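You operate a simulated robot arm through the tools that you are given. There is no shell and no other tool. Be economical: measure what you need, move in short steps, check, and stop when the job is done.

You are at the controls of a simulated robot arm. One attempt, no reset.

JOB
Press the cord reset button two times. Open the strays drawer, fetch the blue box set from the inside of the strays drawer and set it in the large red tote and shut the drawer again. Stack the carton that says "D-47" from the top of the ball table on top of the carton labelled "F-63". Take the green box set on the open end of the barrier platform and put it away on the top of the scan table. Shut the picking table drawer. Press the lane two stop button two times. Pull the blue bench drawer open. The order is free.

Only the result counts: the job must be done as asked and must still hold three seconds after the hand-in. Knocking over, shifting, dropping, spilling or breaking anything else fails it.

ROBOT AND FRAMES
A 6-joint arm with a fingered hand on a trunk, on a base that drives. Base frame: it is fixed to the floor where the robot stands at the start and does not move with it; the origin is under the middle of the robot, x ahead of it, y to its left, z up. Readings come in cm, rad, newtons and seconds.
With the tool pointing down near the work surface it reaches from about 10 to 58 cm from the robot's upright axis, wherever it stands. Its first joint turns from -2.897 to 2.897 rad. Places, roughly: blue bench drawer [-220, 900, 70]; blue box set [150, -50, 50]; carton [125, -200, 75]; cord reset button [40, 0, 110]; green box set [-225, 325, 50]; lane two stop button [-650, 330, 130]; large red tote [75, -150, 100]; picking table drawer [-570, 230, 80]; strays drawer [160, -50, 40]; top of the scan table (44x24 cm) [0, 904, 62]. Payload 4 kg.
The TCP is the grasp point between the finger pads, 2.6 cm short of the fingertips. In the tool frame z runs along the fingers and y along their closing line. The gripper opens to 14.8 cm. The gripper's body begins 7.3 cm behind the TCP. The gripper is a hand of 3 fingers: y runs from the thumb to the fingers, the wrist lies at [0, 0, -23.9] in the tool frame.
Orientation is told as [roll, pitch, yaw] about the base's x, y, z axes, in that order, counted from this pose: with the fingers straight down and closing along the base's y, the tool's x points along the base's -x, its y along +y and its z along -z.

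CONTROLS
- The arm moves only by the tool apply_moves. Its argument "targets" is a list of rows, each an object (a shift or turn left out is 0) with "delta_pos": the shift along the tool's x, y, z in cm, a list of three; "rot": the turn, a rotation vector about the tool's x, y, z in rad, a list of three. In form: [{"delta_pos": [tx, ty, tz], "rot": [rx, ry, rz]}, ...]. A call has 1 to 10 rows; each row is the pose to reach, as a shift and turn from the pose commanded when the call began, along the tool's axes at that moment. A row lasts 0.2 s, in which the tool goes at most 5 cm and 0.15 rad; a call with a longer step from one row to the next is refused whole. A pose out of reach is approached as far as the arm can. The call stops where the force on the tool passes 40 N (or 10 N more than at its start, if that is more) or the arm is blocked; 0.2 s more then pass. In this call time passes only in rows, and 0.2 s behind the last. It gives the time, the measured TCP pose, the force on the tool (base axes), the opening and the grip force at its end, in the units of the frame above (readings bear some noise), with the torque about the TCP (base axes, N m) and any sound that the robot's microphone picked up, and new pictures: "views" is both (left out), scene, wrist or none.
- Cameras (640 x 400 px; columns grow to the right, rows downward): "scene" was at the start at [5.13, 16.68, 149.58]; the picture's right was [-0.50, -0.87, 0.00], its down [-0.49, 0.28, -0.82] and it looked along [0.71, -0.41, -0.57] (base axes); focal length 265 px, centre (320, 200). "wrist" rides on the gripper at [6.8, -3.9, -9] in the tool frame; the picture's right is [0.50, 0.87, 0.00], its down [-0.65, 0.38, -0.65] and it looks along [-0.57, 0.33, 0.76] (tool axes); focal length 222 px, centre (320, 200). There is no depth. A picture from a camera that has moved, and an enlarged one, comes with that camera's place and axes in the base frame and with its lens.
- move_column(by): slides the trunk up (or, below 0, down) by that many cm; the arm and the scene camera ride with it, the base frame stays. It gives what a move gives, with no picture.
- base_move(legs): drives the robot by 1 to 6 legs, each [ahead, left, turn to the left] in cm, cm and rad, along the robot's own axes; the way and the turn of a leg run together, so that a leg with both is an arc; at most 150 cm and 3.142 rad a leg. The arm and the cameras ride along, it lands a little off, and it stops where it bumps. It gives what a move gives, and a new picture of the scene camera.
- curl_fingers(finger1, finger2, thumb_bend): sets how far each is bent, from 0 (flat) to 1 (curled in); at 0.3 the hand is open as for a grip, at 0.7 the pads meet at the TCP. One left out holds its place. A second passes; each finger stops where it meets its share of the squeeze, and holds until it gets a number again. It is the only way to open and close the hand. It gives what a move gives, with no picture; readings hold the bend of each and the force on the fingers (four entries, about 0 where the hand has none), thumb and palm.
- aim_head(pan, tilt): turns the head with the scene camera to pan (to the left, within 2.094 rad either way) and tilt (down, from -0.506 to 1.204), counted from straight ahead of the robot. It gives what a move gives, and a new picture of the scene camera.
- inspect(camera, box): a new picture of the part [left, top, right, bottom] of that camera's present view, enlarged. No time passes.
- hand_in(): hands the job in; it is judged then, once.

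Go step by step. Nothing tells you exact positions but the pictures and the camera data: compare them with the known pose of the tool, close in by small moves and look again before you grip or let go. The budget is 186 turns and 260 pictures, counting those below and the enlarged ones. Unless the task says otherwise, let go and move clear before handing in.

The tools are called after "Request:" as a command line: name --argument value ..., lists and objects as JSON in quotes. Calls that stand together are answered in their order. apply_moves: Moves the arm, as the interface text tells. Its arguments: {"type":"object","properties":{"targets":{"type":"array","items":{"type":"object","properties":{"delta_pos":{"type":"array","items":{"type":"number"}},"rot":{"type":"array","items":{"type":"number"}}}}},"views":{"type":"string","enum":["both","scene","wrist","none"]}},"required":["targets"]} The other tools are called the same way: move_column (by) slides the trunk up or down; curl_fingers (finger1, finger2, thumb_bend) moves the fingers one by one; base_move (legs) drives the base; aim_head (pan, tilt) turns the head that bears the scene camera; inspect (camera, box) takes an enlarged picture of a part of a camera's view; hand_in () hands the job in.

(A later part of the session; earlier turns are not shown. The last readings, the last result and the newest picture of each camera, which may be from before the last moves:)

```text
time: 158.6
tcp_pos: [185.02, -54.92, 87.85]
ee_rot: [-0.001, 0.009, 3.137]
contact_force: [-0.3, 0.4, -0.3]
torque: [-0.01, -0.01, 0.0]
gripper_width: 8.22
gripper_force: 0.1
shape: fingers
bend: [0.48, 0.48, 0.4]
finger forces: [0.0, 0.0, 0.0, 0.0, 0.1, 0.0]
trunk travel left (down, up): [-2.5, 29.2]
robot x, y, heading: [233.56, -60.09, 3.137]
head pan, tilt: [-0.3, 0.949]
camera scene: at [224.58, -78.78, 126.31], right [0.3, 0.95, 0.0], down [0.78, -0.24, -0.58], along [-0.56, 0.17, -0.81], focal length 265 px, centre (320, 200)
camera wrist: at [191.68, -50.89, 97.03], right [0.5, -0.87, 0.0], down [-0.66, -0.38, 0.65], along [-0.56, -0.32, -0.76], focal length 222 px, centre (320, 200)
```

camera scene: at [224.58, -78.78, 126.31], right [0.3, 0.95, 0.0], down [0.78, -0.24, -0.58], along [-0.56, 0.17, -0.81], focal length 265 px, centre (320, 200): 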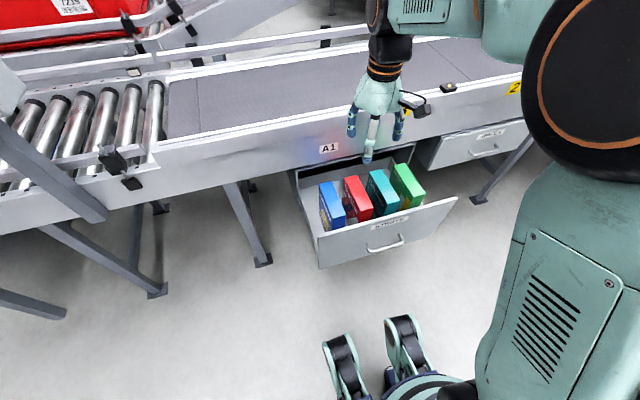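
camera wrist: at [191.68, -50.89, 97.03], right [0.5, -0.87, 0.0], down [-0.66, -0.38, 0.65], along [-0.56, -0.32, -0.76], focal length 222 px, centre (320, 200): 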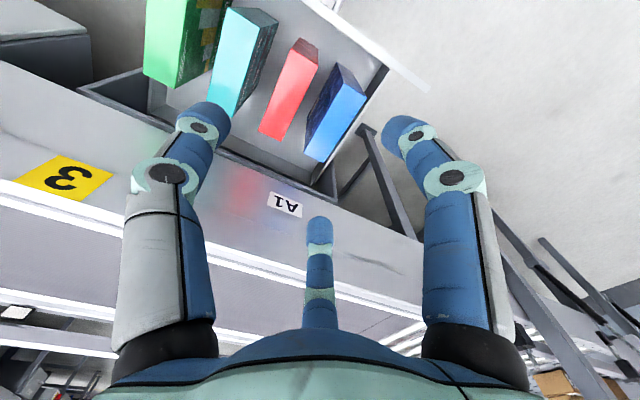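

I'll zoom both views to triangulate the blue box.

Request:
inspect --camera "scene" --box '[290, 140, 450, 260]'

Request:
inspect --camera "wrist" --box '[220, 0, 420, 190]'

```text
3.33 times, centred on (370, 200) of scene
camera zoom: at [224.58, -78.78, 126.31], right [0.3, 0.95, 0.0], down [0.78, -0.24, -0.58], along [-0.56, 0.17, -0.81], focal length 882 px, centre (153, 200)
```

zoom: 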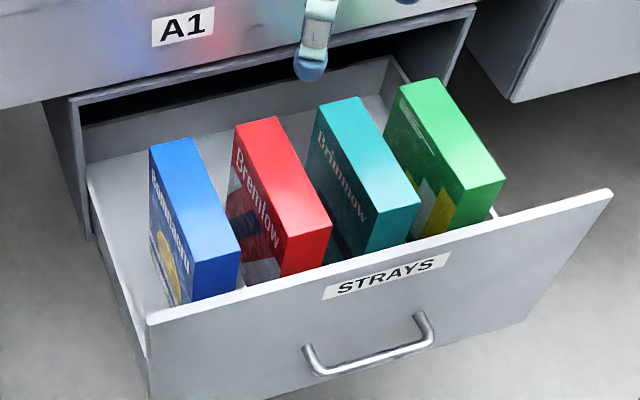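

```text
2.11 times, centred on (320, 95) of wrist
camera zoom: at [191.68, -50.89, 97.03], right [0.5, -0.87, 0.0], down [-0.66, -0.38, 0.65], along [-0.56, -0.32, -0.76], focal length 468 px, centre (320, 421)
```

zoom: 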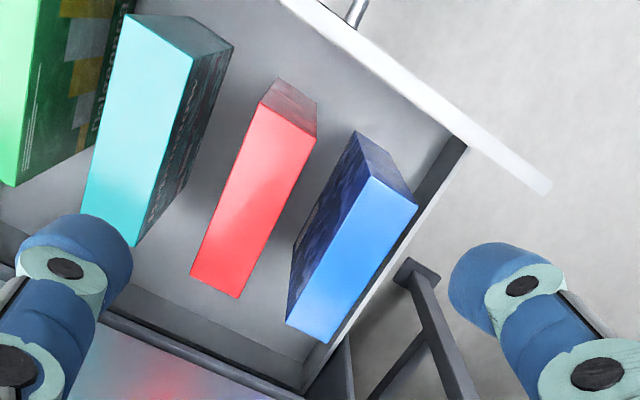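

The blue box top is at z ≈ 58, spanning x 172–186 and y -63.2 to -58.6. I'll set the opening and descend to just above it.

Request:
curl_fingers --finger1 0.36 --finger2 0.36 --thumb_bend 0.48

Request:
apply_moves --targets '[{"delta_pos": [-1.5, 2, 3]}, {"delta_pos": [-3, 4, 7]}, {"delta_pos": [-4.5, 6, 11]}, {"delta_pos": [-4.5, 6, 15.5]}, {"delta_pos": [-4.5, 6, 20]}, {"delta_pos": [-4.5, 6, 24]}]'

Request:
inspect --camera "scene" --box '[290, 120, 450, 260]'

```text
time: 159.6
tcp_pos: [185.15, -54.74, 87.74]
ee_rot: [0.002, 0.009, 3.136]
contact_force: [-0.1, 0.2, -0.3]
torque: [0.01, 0.04, 0.01]
gripper_width: 8.88
gripper_force: 0.0
shape: fingers
bend: [0.36, 0.36, 0.48]
finger forces: [0.0, 0.0, 0.1, 0.0, 0.0, 0.0]
trunk travel left (down, up): [-2.5, 29.2]
robot x, y, heading: [233.64, -60.2, 3.139]
head pan, tilt: [-0.3, 0.949]
```

```text
time: 161.0
tcp_pos: [180.79, -60.82, 63.71]
ee_rot: [0.0, 0.01, 3.137]
contact_force: [-0.9, -0.7, -0.3]
torque: [0.01, 0.03, 0.0]
gripper_width: 8.88
gripper_force: 0.0
shape: fingers
bend: [0.36, 0.36, 0.48]
finger forces: [0.1, 0.0, 0.1, 0.0, 0.0, 0.1]
trunk travel left (down, up): [-2.5, 29.2]
robot x, y, heading: [233.83, -59.91, 3.139]
head pan, tilt: [-0.3, 0.949]
camera scene: at [224.56, -78.78, 126.3], right [0.3, 0.95, 0.0], down [0.78, -0.24, -0.58], along [-0.56, 0.17, -0.81], focal length 265 px, centre (320, 200)
camera wrist: at [187.32, -56.84, 72.94], right [0.5, -0.87, 0.0], down [-0.66, -0.38, 0.65], along [-0.56, -0.32, -0.76], focal length 222 px, centre (320, 200)
```

scene: 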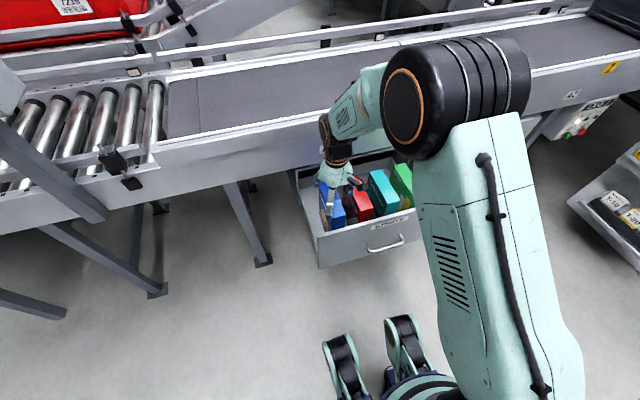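
wrist: 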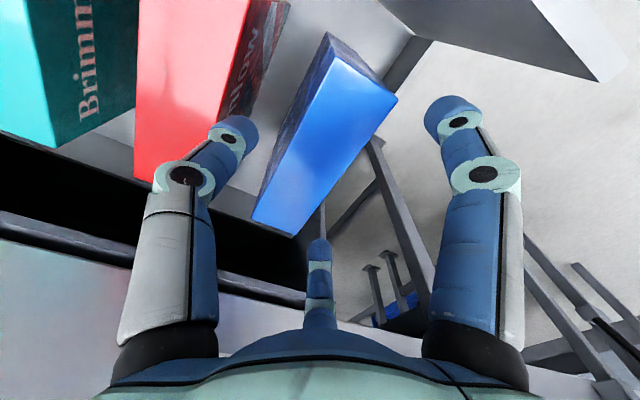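

```text
2.86 times, centred on (370, 190) of scene
camera zoom: at [224.56, -78.78, 126.3], right [0.3, 0.95, 0.0], down [0.78, -0.24, -0.58], along [-0.56, 0.17, -0.81], focal length 756 px, centre (177, 229)
```

zoom: 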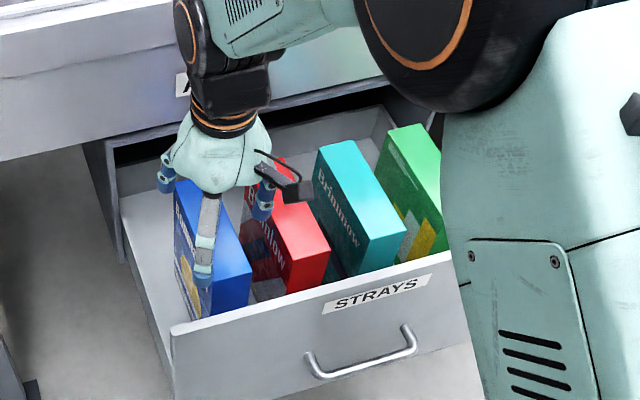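

The alignment looks good. I'll bring the fingers in slightly and descend around the box.

Request:
curl_fingers --finger1 0.39 --finger2 0.39 --thumb_bend 0.53

Request:
apply_moves --targets '[{"delta_pos": [0, 0, 2.5]}, {"delta_pos": [0, 0, 5]}, {"delta_pos": [0, 0, 7.2]}, {"delta_pos": [0, 0, 9.2]}]'

Request:
inspect --camera "scene" --box '[290, 120, 450, 260]'

```text
time: 162.0
tcp_pos: [180.82, -60.73, 63.79]
ee_rot: [0.0, 0.009, 3.137]
contact_force: [0.5, -0.9, 0.2]
torque: [-0.01, 0.03, 0.02]
gripper_width: 7.65
gripper_force: 0.1
shape: fingers
bend: [0.39, 0.39, 0.53]
finger forces: [0.0, 0.0, 0.0, 0.0, 0.0, 0.0]
trunk travel left (down, up): [-2.5, 29.2]
robot x, y, heading: [233.53, -60.34, 3.141]
head pan, tilt: [-0.3, 0.949]
```

```text
time: 163.0
tcp_pos: [180.84, -60.94, 54.41]
ee_rot: [0.001, 0.009, 3.136]
contact_force: [0.3, -0.4, -0.9]
torque: [0.03, 0.04, -0.01]
gripper_width: 7.67
gripper_force: 0.6
shape: fingers
bend: [0.39, 0.39, 0.53]
finger forces: [0.1, 0.5, 0.0, 0.1, 0.1, 0.1]
trunk travel left (down, up): [-2.5, 29.2]
robot x, y, heading: [233.88, -60.36, 3.14]
head pan, tilt: [-0.3, 0.949]
camera scene: at [224.58, -78.79, 126.31], right [0.3, 0.95, 0.0], down [0.78, -0.24, -0.58], along [-0.56, 0.17, -0.81], focal length 265 px, centre (320, 200)
camera wrist: at [187.45, -56.89, 63.66], right [0.5, -0.87, 0.0], down [-0.66, -0.38, 0.65], along [-0.56, -0.32, -0.76], focal length 222 px, centre (320, 200)
```

scene: 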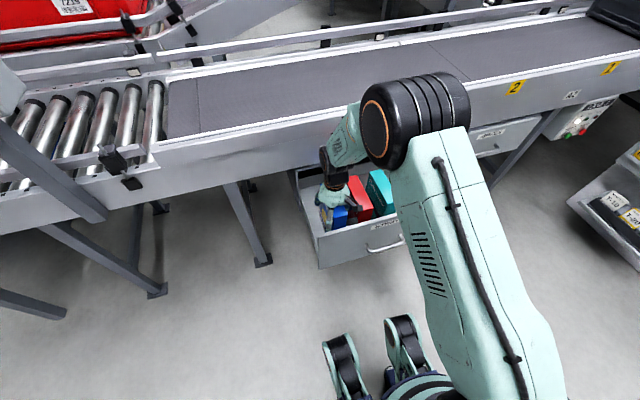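
wrist: 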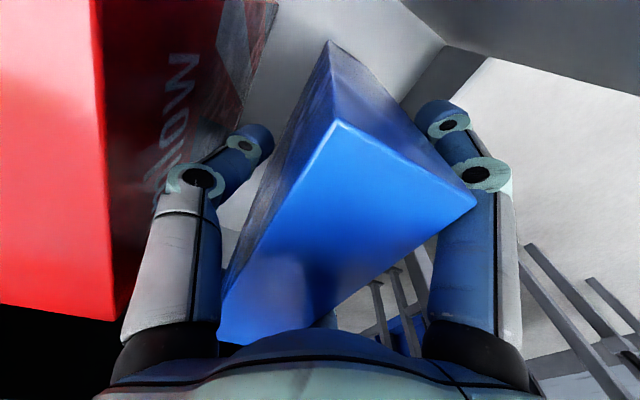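

```text
2.86 times, centred on (370, 190) of scene
camera zoom: at [224.58, -78.79, 126.31], right [0.3, 0.95, 0.0], down [0.78, -0.24, -0.58], along [-0.56, 0.17, -0.81], focal length 756 px, centre (177, 229)
```

zoom: 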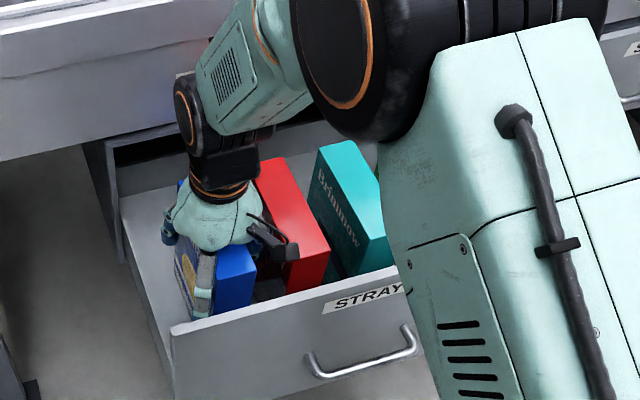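

The hand straddles the blue box without touching red. I'll close it.

Request:
curl_fingers --finger1 0.6 --finger2 0.6 --thumb_bend 0.7

Request:
inspect --camera "wrist" --box '[0, 0, 640, 400]'

```text
time: 164.0
tcp_pos: [180.94, -60.73, 54.6]
ee_rot: [-0.001, 0.009, 3.137]
contact_force: [-0.5, 1.4, 2.3]
torque: [0.32, 0.0, -0.06]
gripper_width: 5.07
gripper_force: 16.8
shape: fingers
bend: [0.51, 0.52, 0.59]
finger forces: [9.3, 7.2, 0.1, 0.1, 17.5, 0.1]
trunk travel left (down, up): [-2.5, 29.2]
robot x, y, heading: [233.97, -59.93, 3.141]
head pan, tilt: [-0.3, 0.949]
```

```text
1.00 times, centred on (320, 200) of wrist (not enlarged: the box is as wide or as high as the picture)
camera zoom: at [187.46, -56.87, 63.69], right [0.5, -0.87, 0.0], down [-0.66, -0.38, 0.65], along [-0.56, -0.32, -0.76], focal length 222 px, centre (320, 200)
```

zoom: 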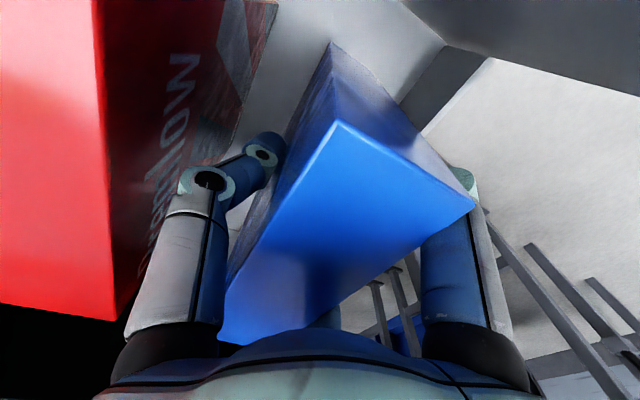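

Grip is about 17 N. I'll lift straight up, first a little and then clear.

Request:
apply_moves --targets '[{"delta_pos": [0, 0, -1.5]}, {"delta_pos": [0, 0, -3.5]}, {"delta_pos": [0.3, 0, -6]}]'

Request:
inspect --camera "scene" --box '[290, 100, 450, 260]'

```text
time: 164.8
tcp_pos: [181.17, -60.9, 60.59]
ee_rot: [0.0, 0.01, 3.136]
contact_force: [0.4, -0.3, -3.7]
torque: [-0.06, -0.05, 0.03]
gripper_width: 5.07
gripper_force: 15.6
shape: fingers
bend: [0.51, 0.52, 0.6]
finger forces: [8.2, 7.1, 0.0, 0.1, 15.4, 0.0]
trunk travel left (down, up): [-2.5, 29.2]
robot x, y, heading: [233.49, -60.15, 3.141]
head pan, tilt: [-0.3, 0.949]
camera scene: at [224.57, -78.78, 126.31], right [0.3, 0.95, 0.0], down [0.78, -0.24, -0.58], along [-0.56, 0.17, -0.81], focal length 265 px, centre (320, 200)
camera wrist: at [187.77, -56.91, 69.82], right [0.5, -0.87, 0.0], down [-0.66, -0.38, 0.65], along [-0.56, -0.32, -0.76], focal length 222 px, centre (320, 200)
```

scene: 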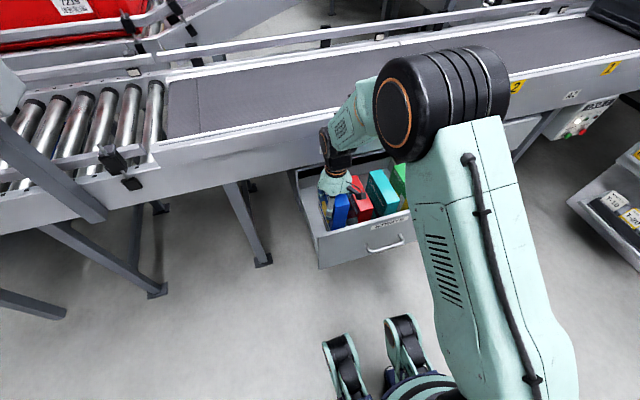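
wrist: 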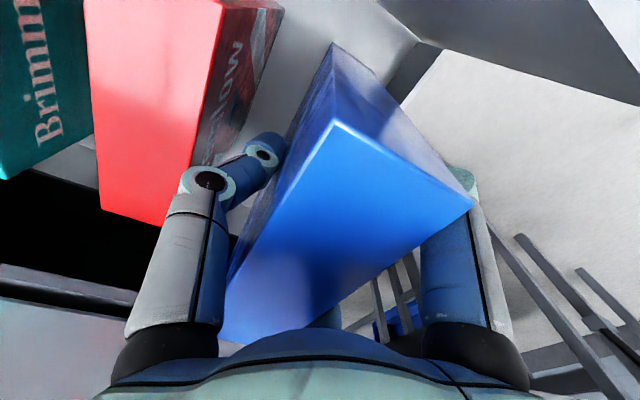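

```text
2.50 times, centred on (370, 180) of scene
camera zoom: at [224.57, -78.78, 126.31], right [0.3, 0.95, 0.0], down [0.78, -0.24, -0.58], along [-0.56, 0.17, -0.81], focal length 661 px, centre (195, 250)
```

zoom: 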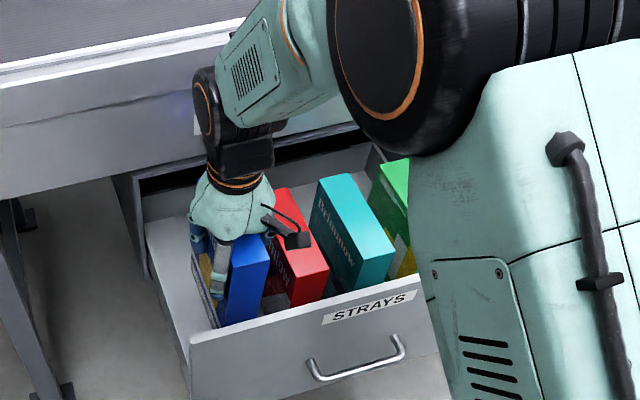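

The box is lifted cleanly. I'll raise it clear and pull it toward me, then shut the drawer with the back of the fingers while still holding the box.

Request:
apply_moves --targets '[{"delta_pos": [0.3, 0, -4.5]}, {"delta_pos": [0.6, 0, -9]}, {"delta_pos": [1, 0, -13.5]}, {"delta_pos": [1.5, 0, -18]}, {"delta_pos": [3.5, 0, -22]}, {"delta_pos": [7, 0, -25]}, {"delta_pos": [11, 0, -27]}, {"delta_pos": [15, 0, -28]}]' --views "none"

Request:
base_move --legs '[[-22, 0, 0]]'

Request:
apply_moves --targets '[{"rot": [0, 0, 0.15]}, {"rot": [0, 0, 0.3]}, {"rot": [0, 0, 0.45]}, {"rot": [0, 0, 0.6]}, {"rot": [0, 0, 0.75]}, {"rot": [0, 0, 0.9]}, {"rot": [0, 0, 1.05]}, {"rot": [0, 0, 1.2]}, {"rot": [0, 0, 1.35]}, {"rot": [0, 0, 1.5]}]'

```text
time: 166.6
tcp_pos: [195.95, -60.91, 88.99]
ee_rot: [-0.001, 0.008, 3.136]
contact_force: [0.0, -0.5, -3.4]
torque: [-0.01, -0.08, 0.0]
gripper_width: 5.03
gripper_force: 15.1
shape: fingers
bend: [0.51, 0.52, 0.6]
finger forces: [7.9, 7.3, 0.1, 0.0, 15.4, 0.0]
trunk travel left (down, up): [-2.5, 29.2]
robot x, y, heading: [233.71, -60.02, 3.138]
head pan, tilt: [-0.3, 0.949]
```

```text
time: 168.3
tcp_pos: [218.36, -60.94, 88.99]
ee_rot: [0.0, 0.008, 3.137]
contact_force: [0.6, 0.4, -3.5]
torque: [-0.03, -0.06, -0.01]
gripper_width: 5.07
gripper_force: 15.1
shape: fingers
bend: [0.51, 0.52, 0.6]
finger forces: [8.0, 7.3, 0.0, 0.1, 15.4, 0.0]
trunk travel left (down, up): [-2.5, 29.2]
robot x, y, heading: [256.24, -60.01, 3.139]
head pan, tilt: [-0.3, 0.949]
camera scene: at [247.16, -78.86, 126.31], right [0.3, 0.95, 0.0], down [0.78, -0.24, -0.58], along [-0.56, 0.17, -0.81], focal length 265 px, centre (320, 200)
```

scene: 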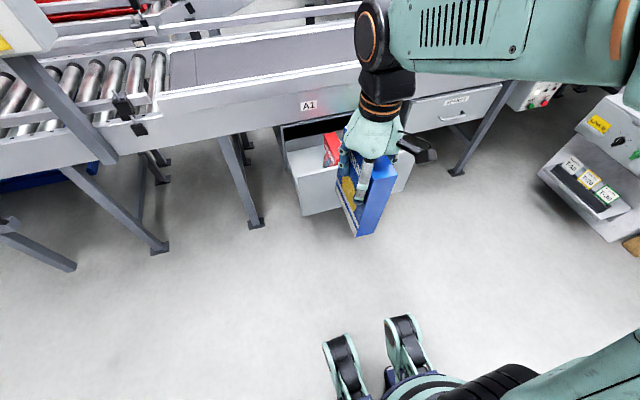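

```text
time: 170.5
tcp_pos: [218.44, -60.94, 88.95]
ee_rot: [-0.01, 0.001, 1.634]
contact_force: [-0.7, 1.0, -3.6]
torque: [-0.05, -0.01, 0.03]
gripper_width: 5.04
gripper_force: 15.6
shape: fingers
bend: [0.51, 0.52, 0.6]
finger forces: [7.9, 7.5, 0.0, 0.1, 15.3, 0.0]
trunk travel left (down, up): [-2.5, 29.2]
robot x, y, heading: [256.26, -60.28, 3.142]
head pan, tilt: [-0.3, 0.949]
camera scene: at [247.13, -78.86, 126.31], right [0.3, 0.95, 0.0], down [0.78, -0.24, -0.58], along [-0.56, 0.17, -0.81], focal length 265 px, centre (320, 200)
camera wrist: at [222.5, -67.37, 98.17], right [-0.83, -0.55, -0.01], down [-0.42, 0.63, 0.65], along [-0.36, 0.54, -0.76], focal length 222 px, centre (320, 200)
```

scene: 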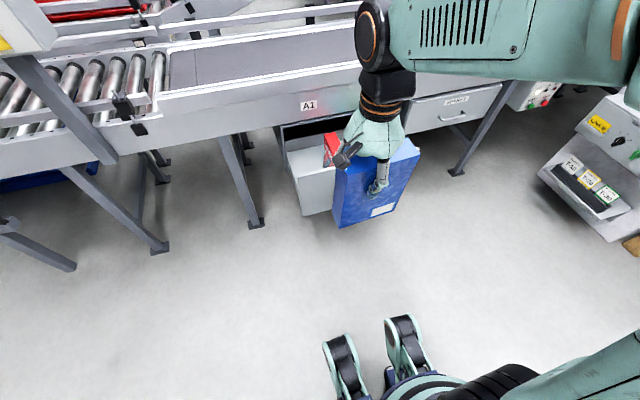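
wrist: 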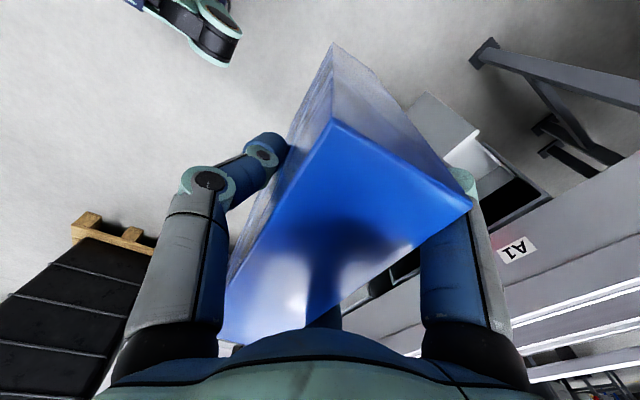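

The box is about 20 cm tall and securely held. I'll lower so the palm is level with the drawer panel and to the left of the handle, then drive forward to push it shut.

Request:
apply_moves --targets '[{"delta_pos": [0.5, 0, 4.5]}, {"delta_pos": [1, 0, 9]}, {"delta_pos": [1.5, 0, 13.5]}, {"delta_pos": [2, 0, 18]}, {"delta_pos": [2.5, 0, 22.5]}, {"delta_pos": [3, 0, 27], "rot": [0, 0, 0.06]}, {"delta_pos": [3.5, 0, 31], "rot": [0, 0, 0.06]}, {"delta_pos": [3.5, 0, 32.5], "rot": [0, 0, 0.06]}]'

Request:
base_move --legs '[[20, 0, 0]]'

Request:
inspect --camera "scene" --box '[260, 80, 440, 260]'

```text
time: 172.3
tcp_pos: [219.1, -64.65, 56.28]
ee_rot: [-0.009, 0.0, 1.576]
contact_force: [-0.1, -0.3, -4.1]
torque: [-0.06, -0.01, -0.04]
gripper_width: 4.99
gripper_force: 15.2
shape: fingers
bend: [0.52, 0.52, 0.6]
finger forces: [7.8, 7.3, 0.0, 0.1, 15.3, 0.0]
trunk travel left (down, up): [-2.5, 29.2]
robot x, y, heading: [256.38, -59.7, 3.135]
head pan, tilt: [-0.3, 0.949]
camera scene: at [247.12, -78.86, 126.3], right [0.3, 0.95, 0.0], down [0.78, -0.24, -0.58], along [-0.56, 0.17, -0.81], focal length 265 px, centre (320, 200)
camera wrist: at [222.74, -71.22, 65.61], right [-0.86, -0.51, -0.01], down [-0.39, 0.65, 0.65], along [-0.32, 0.56, -0.76], focal length 222 px, centre (320, 200)
```

scene: 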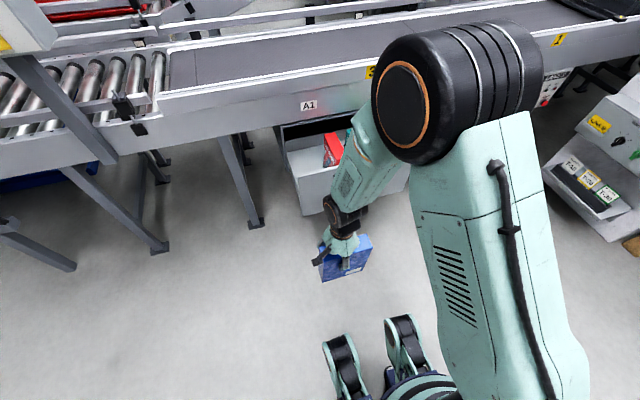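
wrist: 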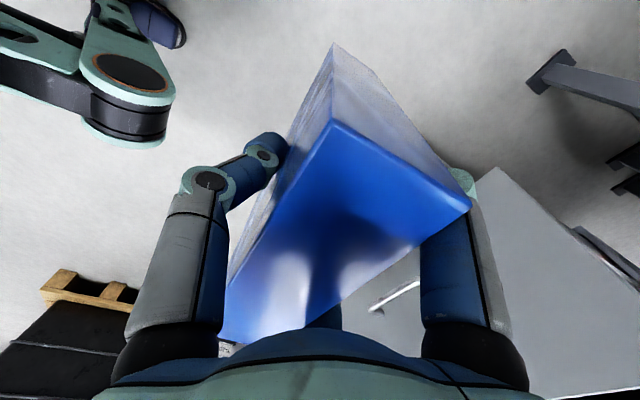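

```text
time: 173.9
tcp_pos: [198.94, -64.52, 56.44]
ee_rot: [-0.01, 0.001, 1.576]
contact_force: [-0.2, 0.3, -3.9]
torque: [-0.02, 0.03, -0.02]
gripper_width: 5.01
gripper_force: 15.3
shape: fingers
bend: [0.52, 0.52, 0.6]
finger forces: [7.8, 7.4, 0.1, 0.1, 15.2, 0.0]
trunk travel left (down, up): [-2.5, 29.2]
robot x, y, heading: [236.35, -60.47, 3.14]
head pan, tilt: [-0.3, 0.949]
camera scene: at [227.0, -78.81, 126.3], right [0.3, 0.95, 0.0], down [0.78, -0.24, -0.58], along [-0.56, 0.17, -0.81], focal length 265 px, centre (320, 200)
```

scene: 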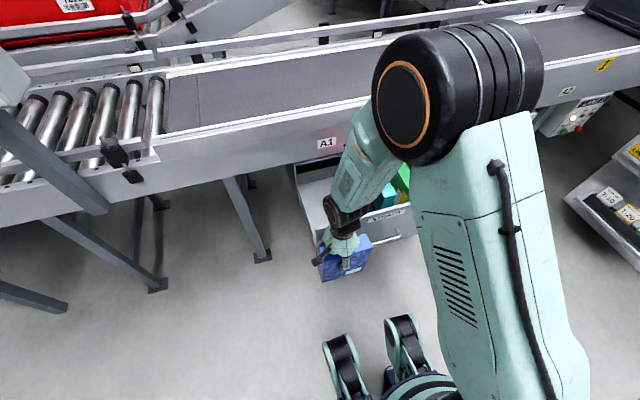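

```text
2.22 times, centred on (350, 170) of scene
camera zoom: at [227.0, -78.81, 126.3], right [0.3, 0.95, 0.0], down [0.78, -0.24, -0.58], along [-0.56, 0.17, -0.81], focal length 588 px, centre (253, 267)
```

zoom: 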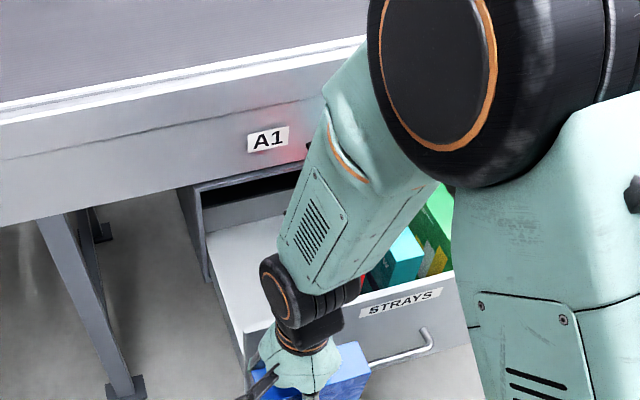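

No contact yet. I'll continue forward in steps.

Request:
base_move --legs '[[12, 0, 0]]'

Request:
inspect --camera "scene" --box '[260, 100, 440, 280]'

```text
time: 175.2
tcp_pos: [186.8, -64.45, 56.37]
ee_rot: [-0.008, -0.001, 1.577]
contact_force: [0.5, 0.2, -3.2]
torque: [-0.08, -0.02, 0.02]
gripper_width: 4.98
gripper_force: 15.0
shape: fingers
bend: [0.52, 0.53, 0.59]
finger forces: [8.2, 7.3, 0.0, 0.0, 15.7, 0.0]
trunk travel left (down, up): [-2.5, 29.2]
robot x, y, heading: [224.11, -59.86, 3.138]
head pan, tilt: [-0.3, 0.949]
camera scene: at [214.92, -78.77, 126.3], right [0.3, 0.95, 0.0], down [0.78, -0.24, -0.58], along [-0.56, 0.17, -0.81], focal length 265 px, centre (320, 200)
```

scene: 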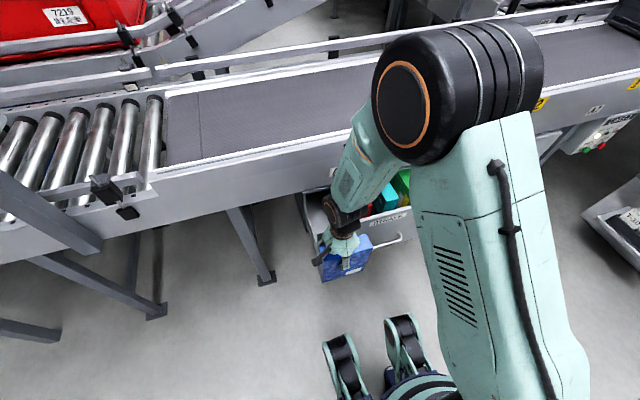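

```text
2.22 times, centred on (350, 190) of scene
camera zoom: at [214.92, -78.77, 126.3], right [0.3, 0.95, 0.0], down [0.78, -0.24, -0.58], along [-0.56, 0.17, -0.81], focal length 588 px, centre (253, 222)
```

zoom: 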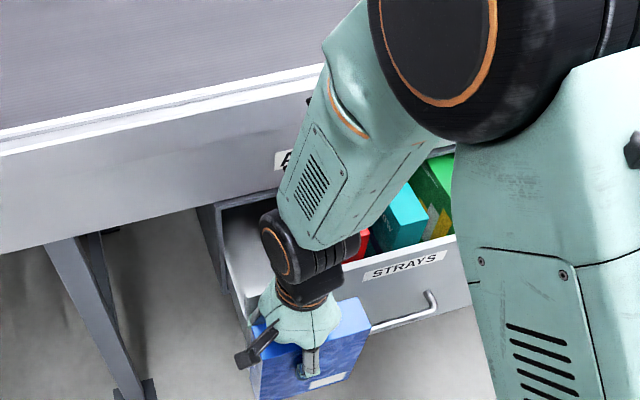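

The drawer is moving with the palm. I'll push a bit further by base and finish with the arm, which stops on force.

Request:
base_move --legs '[[8, 0, 0]]'

Request:
inspect --camera "scene" --box '[280, 120, 420, 280]'

```text
time: 176.2
tcp_pos: [178.97, -64.4, 56.46]
ee_rot: [-0.01, 0.002, 1.573]
contact_force: [0.7, -0.7, -3.2]
torque: [-0.04, 0.01, 0.01]
gripper_width: 4.96
gripper_force: 16.0
shape: fingers
bend: [0.52, 0.53, 0.59]
finger forces: [8.1, 7.3, 0.1, 0.0, 15.6, 0.0]
trunk travel left (down, up): [-2.5, 29.2]
robot x, y, heading: [216.47, -60.13, 3.139]
head pan, tilt: [-0.3, 0.949]
camera scene: at [206.99, -78.71, 126.3], right [0.3, 0.95, 0.0], down [0.78, -0.24, -0.58], along [-0.55, 0.18, -0.81], focal length 265 px, centre (320, 200)
```

scene: 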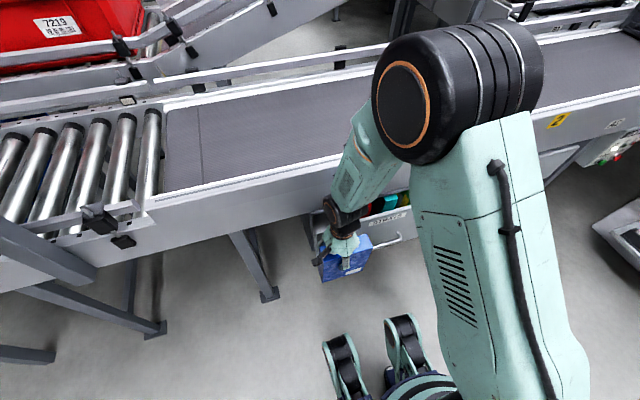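

```text
2.50 times, centred on (350, 200) of scene
camera zoom: at [206.99, -78.71, 126.3], right [0.3, 0.95, 0.0], down [0.78, -0.24, -0.58], along [-0.55, 0.18, -0.81], focal length 661 px, centre (245, 200)
```

zoom: 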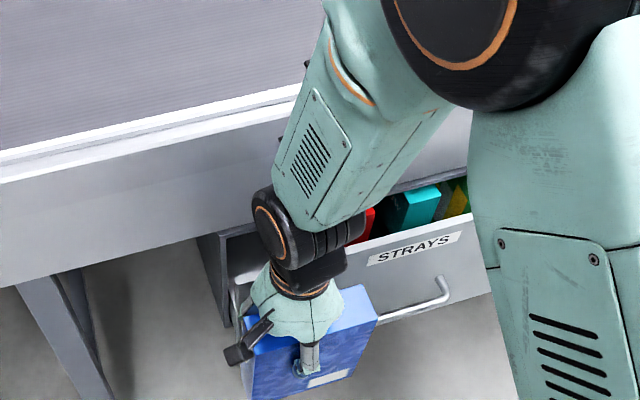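

The drawer is about 5 cm from closed, and the wrist is nearing the conveyor apron. I'll tilt the hand slightly so the lower part leads, and finish with small arm steps.

Request:
apply_moves --targets '[{"delta_pos": [0, 0, 0], "rot": [-0.1, 0, 0]}, {"delta_pos": [0, 0, 0], "rot": [-0.2, 0, 0]}, {"delta_pos": [0, 1, 0], "rot": [-0.2, 0, 0]}, {"delta_pos": [0, 2, 0], "rot": [-0.2, 0, 0]}, {"delta_pos": [0, 2.8, 0], "rot": [-0.2, 0, 0]}, {"delta_pos": [0, 3.4, 0], "rot": [-0.2, 0, 0]}]' --views "none"

Request:
inspect --camera "scene" --box '[280, 120, 420, 280]'

```text
time: 177.7
tcp_pos: [175.49, -64.37, 56.57]
ee_rot: [0.191, 0.003, 1.574]
contact_force: [-0.5, 0.1, -2.7]
torque: [-0.03, -0.02, -0.04]
gripper_width: 4.76
gripper_force: 15.8
shape: fingers
bend: [0.54, 0.54, 0.59]
finger forces: [8.1, 7.4, 0.1, 0.0, 16.5, 0.0]
out of reach, approached as far as the arm can: row 2, 3, 4
trunk travel left (down, up): [-2.5, 29.2]
robot x, y, heading: [216.17, -60.14, 3.137]
head pan, tilt: [-0.3, 0.949]
```

```text
2.50 times, centred on (350, 200) of scene
camera zoom: at [207.03, -78.71, 126.31], right [0.3, 0.95, 0.0], down [0.78, -0.24, -0.58], along [-0.56, 0.18, -0.81], focal length 661 px, centre (245, 200)
```

zoom: 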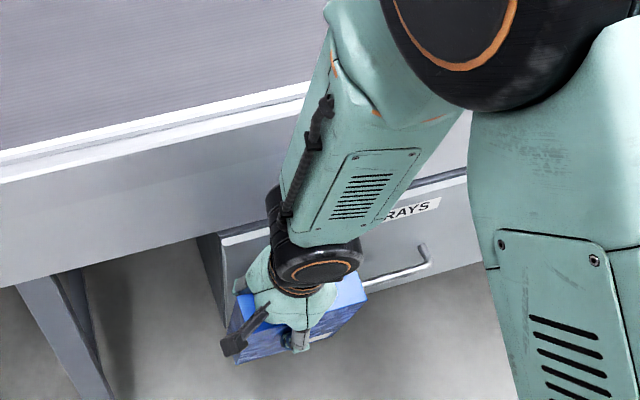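

It's nearly closed, so I'll push the last bit.

Request:
apply_moves --targets '[{"delta_pos": [0, 0.6, -0.12]}, {"delta_pos": [0, 1.2, -0.24]}, {"delta_pos": [0, 1.6, -0.3]}, {"delta_pos": [0, 2.0, -0.4]}, {"delta_pos": [0, 2.4, -0.5]}]' --views "none"

Request:
inspect --camera "scene" --box '[280, 120, 420, 280]'

```text
time: 178.8
tcp_pos: [173.23, -64.25, 57.38]
ee_rot: [0.189, 0.001, 1.575]
contact_force: [3.5, -0.9, -5.4]
torque: [-0.2, -0.65, -0.11]
gripper_width: 4.79
gripper_force: 17.5
shape: fingers
bend: [0.54, 0.55, 0.59]
finger forces: [9.0, 6.4, 0.0, 0.0, 20.2, 0.1]
trunk travel left (down, up): [-2.5, 29.2]
robot x, y, heading: [215.9, -59.79, 3.139]
head pan, tilt: [-0.3, 0.949]
```

```text
2.50 times, centred on (350, 200) of scene
camera zoom: at [207.05, -78.72, 126.3], right [0.3, 0.95, 0.0], down [0.78, -0.24, -0.58], along [-0.56, 0.18, -0.81], focal length 661 px, centre (245, 200)
```

zoom: 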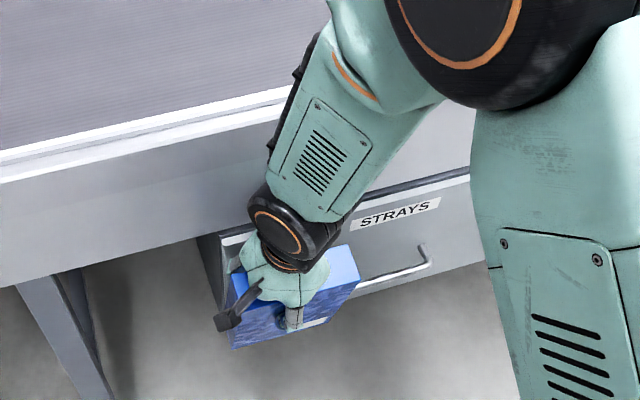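

Force has risen, which suggests it is shut. I'll back off and verify.

Request:
apply_moves --targets '[{"delta_pos": [0, -2, 0]}, {"delta_pos": [0, -5, 0]}, {"delta_pos": [0, -8, -2], "rot": [0.1, 0, 0]}, {"delta_pos": [0, -9, -5], "rot": [0.19, 0, 0]}]' --views "none"

Request:
base_move --legs '[[-45, 0, 0]]'

Request:
inspect --camera "scene" --box '[230, 60, 430, 200]'

```text
time: 179.8
tcp_pos: [182.9, -64.28, 60.48]
ee_rot: [0.001, 0.0, 1.578]
contact_force: [0.6, -0.3, -4.9]
torque: [-0.03, 0.0, -0.06]
gripper_width: 4.74
gripper_force: 15.6
shape: fingers
bend: [0.54, 0.54, 0.59]
finger forces: [8.0, 7.8, 0.1, 0.0, 15.9, 0.1]
out of reach, approached as far as the arm can: row 2
trunk travel left (down, up): [-2.5, 29.2]
robot x, y, heading: [216.06, -59.91, 3.141]
head pan, tilt: [-0.3, 0.949]
```

```text
time: 182.6
tcp_pos: [227.85, -64.64, 60.6]
ee_rot: [0.002, 0.0, 1.574]
contact_force: [-0.9, 0.6, -3.4]
torque: [-0.05, -0.01, 0.01]
gripper_width: 4.74
gripper_force: 15.6
shape: fingers
bend: [0.54, 0.54, 0.59]
finger forces: [8.0, 7.8, 0.0, 0.0, 15.8, 0.0]
trunk travel left (down, up): [-2.5, 29.2]
robot x, y, heading: [261.22, -60.06, 3.142]
head pan, tilt: [-0.3, 0.949]
camera scene: at [251.93, -78.95, 126.31], right [0.3, 0.95, 0.0], down [0.78, -0.24, -0.58], along [-0.56, 0.17, -0.81], focal length 265 px, centre (320, 200)
```

scene: 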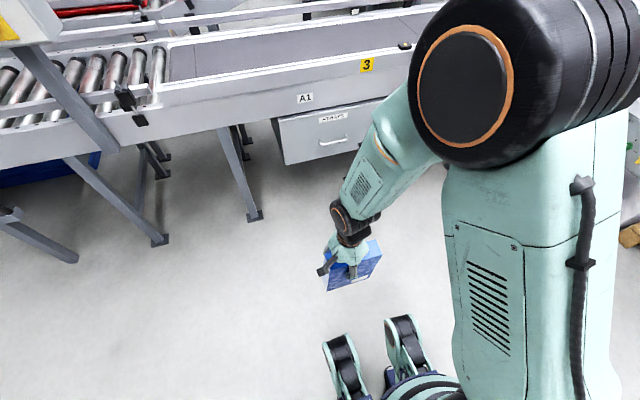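

```text
2.86 times, centred on (330, 130) of scene
camera zoom: at [251.93, -78.95, 126.31], right [0.3, 0.95, 0.0], down [0.78, -0.24, -0.58], along [-0.56, 0.17, -0.81], focal length 756 px, centre (291, 400)
```

zoom: 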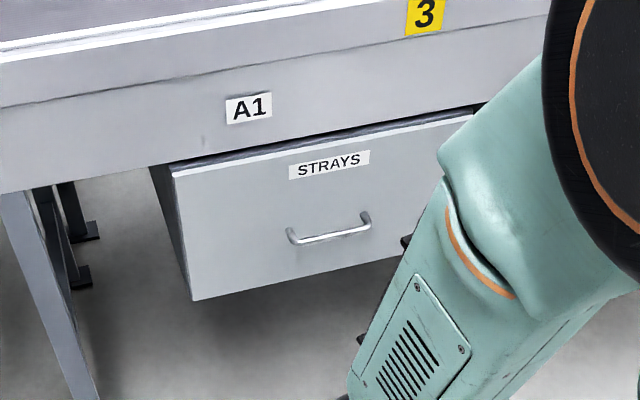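

The drawer is shut; its panel is at the same plane as at the start. Next is carrying the box to the red tote: raise to travel height, then drive back around.

Request:
move_column --by 29

Request:
apply_moves --targets '[{"delta_pos": [0, 0, -4.5]}, {"delta_pos": [0, 0, -9]}, {"delta_pos": [0, 0, -13.5]}, {"delta_pos": [0, 0, -18]}, {"delta_pos": [0, 0, -22]}, {"delta_pos": [0, 0, -26]}, {"delta_pos": [0, 0, -30]}]' --views "none"

Request:
base_move --legs '[[39, 0, 0], [0, 0, 1.57], [150, 0, 0]]'

```text
time: 185.5
tcp_pos: [227.7, -64.64, 89.5]
ee_rot: [0.001, -0.001, 1.576]
contact_force: [0.6, -0.1, -2.7]
torque: [-0.05, 0.01, -0.01]
gripper_width: 4.71
gripper_force: 15.6
shape: fingers
bend: [0.54, 0.54, 0.59]
finger forces: [8.0, 7.6, 0.0, 0.1, 15.7, 0.1]
trunk travel left (down, up): [-31.5, 0.2]
robot x, y, heading: [261.22, -60.34, 3.136]
head pan, tilt: [-0.3, 0.949]
```

```text
time: 187.1
tcp_pos: [228.04, -64.46, 119.67]
ee_rot: [0.002, 0.0, 1.578]
contact_force: [-0.6, -0.3, -3.7]
torque: [-0.05, 0.0, 0.04]
gripper_width: 4.74
gripper_force: 15.6
shape: fingers
bend: [0.54, 0.55, 0.59]
finger forces: [7.8, 7.6, 0.0, 0.1, 15.6, 0.0]
trunk travel left (down, up): [-31.5, 0.2]
robot x, y, heading: [261.06, -60.18, 3.135]
head pan, tilt: [-0.3, 0.949]
```

```text
time: 200.6
tcp_pos: [224.98, -247.35, 119.71]
ee_rot: [0.001, 0.001, -3.134]
contact_force: [-0.1, 0.4, -4.0]
torque: [0.01, -0.06, 0.01]
gripper_width: 4.68
gripper_force: 15.0
shape: fingers
bend: [0.54, 0.55, 0.59]
finger forces: [7.6, 7.4, 0.1, 0.0, 15.2, 0.0]
trunk travel left (down, up): [-31.5, 0.2]
robot x, y, heading: [220.53, -214.14, -1.573]
head pan, tilt: [-0.3, 0.949]
camera scene: at [239.42, -217.93, 156.2], right [-0.95, 0.3, 0.0], down [0.24, 0.78, -0.58], along [-0.17, -0.56, -0.81], focal length 265 px, centre (320, 200)
```

scene: 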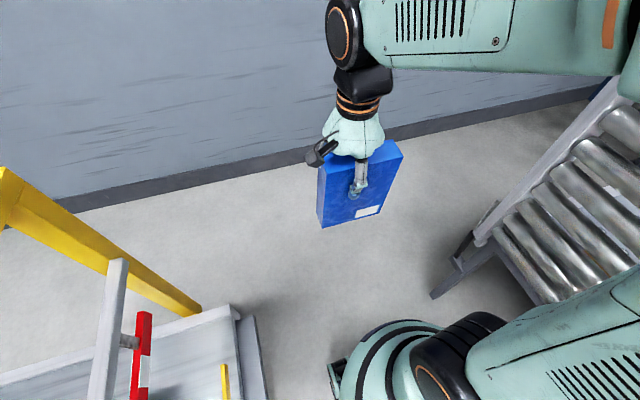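

Request:
base_move --legs '[[91, 0, 0], [0, 0, -1.57], [150, 0, 0], [70, 0, 0], [0, 0, -1.57]]'

```text
time: 223.6
tcp_pos: [-7.3, -277.26, 119.62]
ee_rot: [0.002, 0.001, 0.049]
contact_force: [0.1, 0.4, -3.5]
torque: [0.03, 0.09, 0.02]
gripper_width: 4.64
gripper_force: 14.8
shape: fingers
bend: [0.54, 0.55, 0.59]
finger forces: [7.5, 7.3, 0.1, 0.1, 14.8, 0.1]
trunk travel left (down, up): [-31.5, 0.2]
robot x, y, heading: [-1.75, -310.46, 1.61]
head pan, tilt: [-0.3, 0.949]
camera scene: at [-20.63, -307.01, 156.21], right [0.97, -0.26, 0.0], down [-0.21, -0.79, -0.58], along [0.15, 0.56, -0.81], focal length 265 px, centre (320, 200)
```

scene: 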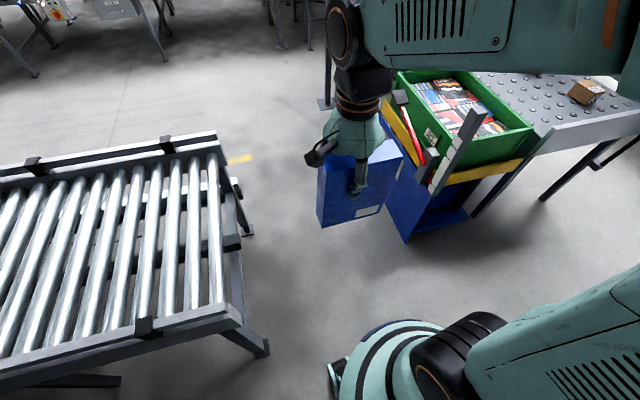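

Request:
base_move --legs '[[0, 0, -0.04], [150, -4, 0], [15, 0, 0], [0, 0, -1.57]]'

Request:
aim_head --pan -0.1 --tilt 0.75

```text
refused: leg 2 is longer than a leg can be; nothing moved
```

```text
time: 224.4
tcp_pos: [-7.28, -277.14, 119.65]
ee_rot: [0.002, 0.001, 0.049]
contact_force: [0.1, -0.6, -3.2]
torque: [0.03, 0.07, 0.0]
gripper_width: 4.62
gripper_force: 15.2
shape: fingers
bend: [0.54, 0.55, 0.59]
finger forces: [7.5, 7.3, 0.1, 0.1, 15.0, 0.0]
trunk travel left (down, up): [-31.5, 0.2]
robot x, y, heading: [-1.7, -310.27, 1.606]
head pan, tilt: [-0.099, 0.75]
camera scene: at [-22.0, -305.76, 157.75], right [1.0, -0.06, 0.0], down [-0.04, -0.68, -0.73], along [0.04, 0.73, -0.68], focal length 265 px, centre (320, 200)
```

scene: 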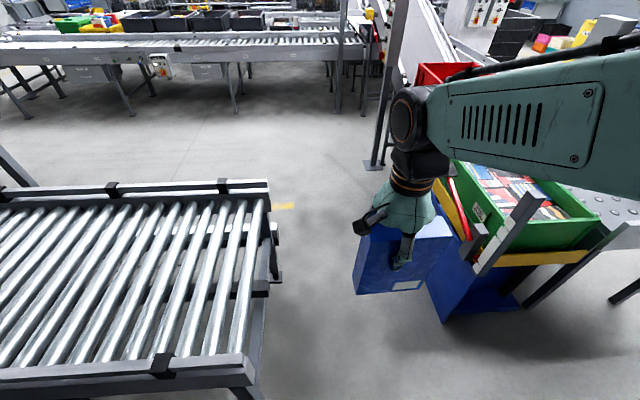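

Request:
base_move --legs '[[0, 0, -0.04], [140, -3, 0], [22, 0, 0], [0, 0, -1.57]]'

Request:
apply_moves --targets '[{"delta_pos": [0, 0, -0.1]}]' --views "wrist"

```text
time: 236.8
tcp_pos: [34.59, -146.52, 119.63]
ee_rot: [0.002, 0.0, -1.583]
contact_force: [-0.4, -0.7, -3.9]
torque: [0.06, 0.0, 0.01]
gripper_width: 4.61
gripper_force: 14.8
shape: fingers
bend: [0.54, 0.55, 0.6]
finger forces: [7.4, 7.2, 0.0, 0.0, 14.9, 0.0]
trunk travel left (down, up): [-31.5, 0.2]
robot x, y, heading: [1.44, -149.77, -0.02]
head pan, tilt: [-0.099, 0.75]
camera scene: at [6.85, -130.05, 157.76], right [-0.12, -0.99, 0.0], down [-0.68, 0.08, -0.73], along [0.73, -0.09, -0.68], focal length 265 px, centre (320, 200)
```

scene: 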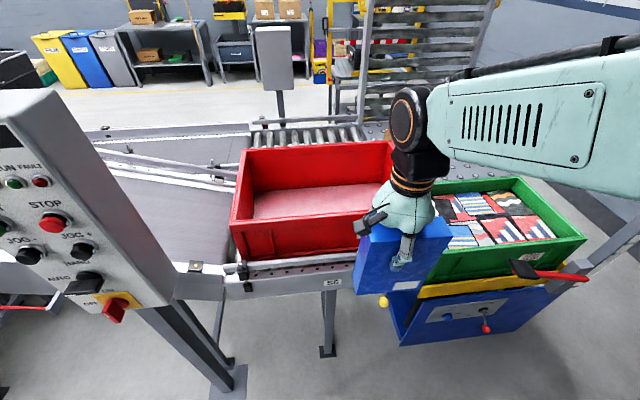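

```text
time: 237.2
tcp_pos: [34.52, -146.41, 119.76]
ee_rot: [0.002, 0.0, -1.582]
contact_force: [0.4, -0.4, -3.7]
torque: [0.01, 0.0, 0.0]
gripper_width: 4.62
gripper_force: 15.2
shape: fingers
bend: [0.54, 0.55, 0.6]
finger forces: [7.6, 7.3, 0.1, 0.1, 14.9, 0.1]
trunk travel left (down, up): [-31.5, 0.2]
robot x, y, heading: [1.27, -150.24, -0.025]
head pan, tilt: [-0.099, 0.75]
camera wrist: at [30.55, -139.66, 128.89], right [0.87, 0.49, 0.0], down [0.37, -0.66, 0.65], along [0.32, -0.57, -0.76], focal length 222 px, centre (320, 200)
```

wrist: 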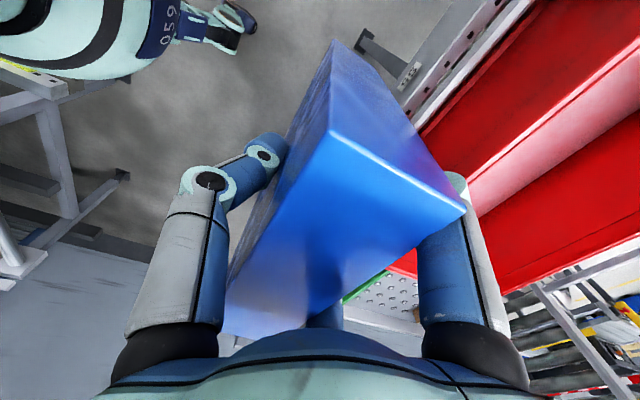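

The tote rim is at z ≈ 105, spanning x 57–93 and y -168 to -112. The box bottom hangs 12 cm below the TCP. I'll raise a bit, drive in 17 cm and reach over the centre.

Request:
apply_moves --targets '[{"delta_pos": [0, 0, -3]}, {"delta_pos": [0, 0, -5]}]' --views "none"

Request:
base_move --legs '[[17, 0, 0.02]]'

Request:
apply_moves --targets '[{"delta_pos": [1, 4.5, 0]}, {"delta_pos": [2, 9, 0]}, {"delta_pos": [3, 13.5, 0]}, {"delta_pos": [4, 18, 0]}, {"delta_pos": [4, 22, 0]}]'

```text
time: 237.8
tcp_pos: [34.52, -146.67, 124.8]
ee_rot: [0.001, -0.002, -1.583]
contact_force: [-0.1, -0.1, -3.8]
torque: [0.02, 0.02, -0.01]
gripper_width: 4.58
gripper_force: 15.1
shape: fingers
bend: [0.54, 0.55, 0.6]
finger forces: [7.6, 7.3, 0.0, 0.1, 15.0, 0.1]
trunk travel left (down, up): [-31.5, 0.2]
robot x, y, heading: [1.19, -150.35, -0.022]
head pan, tilt: [-0.099, 0.75]
```

```text
time: 239.2
tcp_pos: [51.29, -146.2, 124.82]
ee_rot: [0.001, 0.0, -1.564]
contact_force: [0.3, 0.3, -4.6]
torque: [0.07, 0.01, -0.02]
gripper_width: 4.62
gripper_force: 14.8
shape: fingers
bend: [0.54, 0.55, 0.6]
finger forces: [7.6, 7.3, 0.1, 0.0, 15.0, 0.0]
trunk travel left (down, up): [-31.5, 0.2]
robot x, y, heading: [18.53, -150.05, 0.003]
head pan, tilt: [-0.099, 0.75]
camera scene: at [23.42, -130.16, 157.74], right [-0.1, -0.99, 0.0], down [-0.68, 0.07, -0.73], along [0.73, -0.07, -0.68], focal length 265 px, centre (320, 200)
```

scene: 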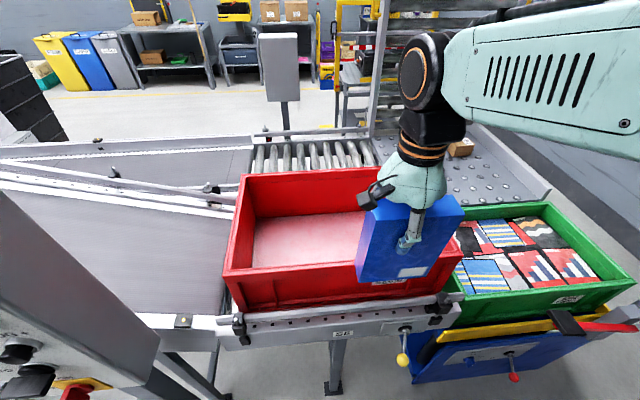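

```text
time: 240.4
tcp_pos: [73.34, -142.27, 124.96]
ee_rot: [0.0, -0.001, -1.564]
contact_force: [0.3, 0.5, -3.8]
torque: [0.06, 0.02, 0.01]
gripper_width: 4.59
gripper_force: 15.0
shape: fingers
bend: [0.54, 0.55, 0.6]
finger forces: [7.7, 7.4, 0.0, 0.0, 15.2, 0.0]
trunk travel left (down, up): [-31.5, 0.2]
robot x, y, heading: [18.22, -150.52, 0.001]
head pan, tilt: [-0.099, 0.75]
camera scene: at [23.58, -130.17, 157.76], right [-0.1, -0.99, 0.0], down [-0.68, 0.07, -0.73], along [0.73, -0.07, -0.68], focal length 265 px, centre (320, 200)
camera wrist: at [69.32, -135.45, 134.02], right [0.86, 0.51, 0.0], down [0.38, -0.65, 0.65], along [0.33, -0.56, -0.76], focal length 222 px, centre (320, 200)
```

scene: 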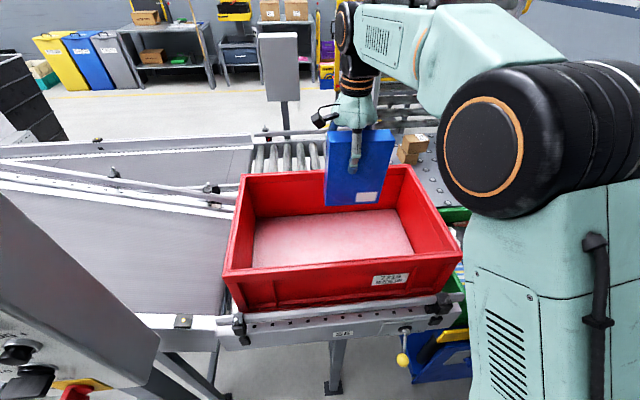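
wrist: 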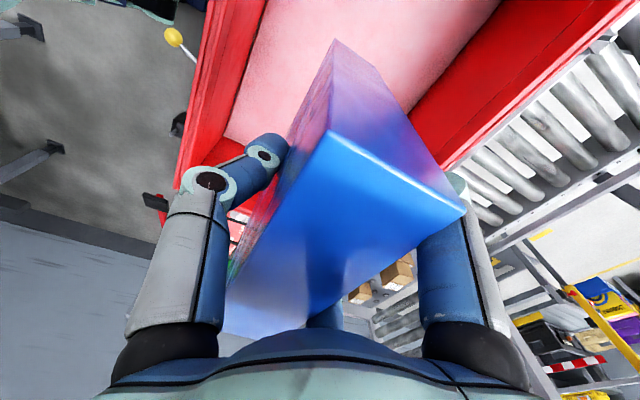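

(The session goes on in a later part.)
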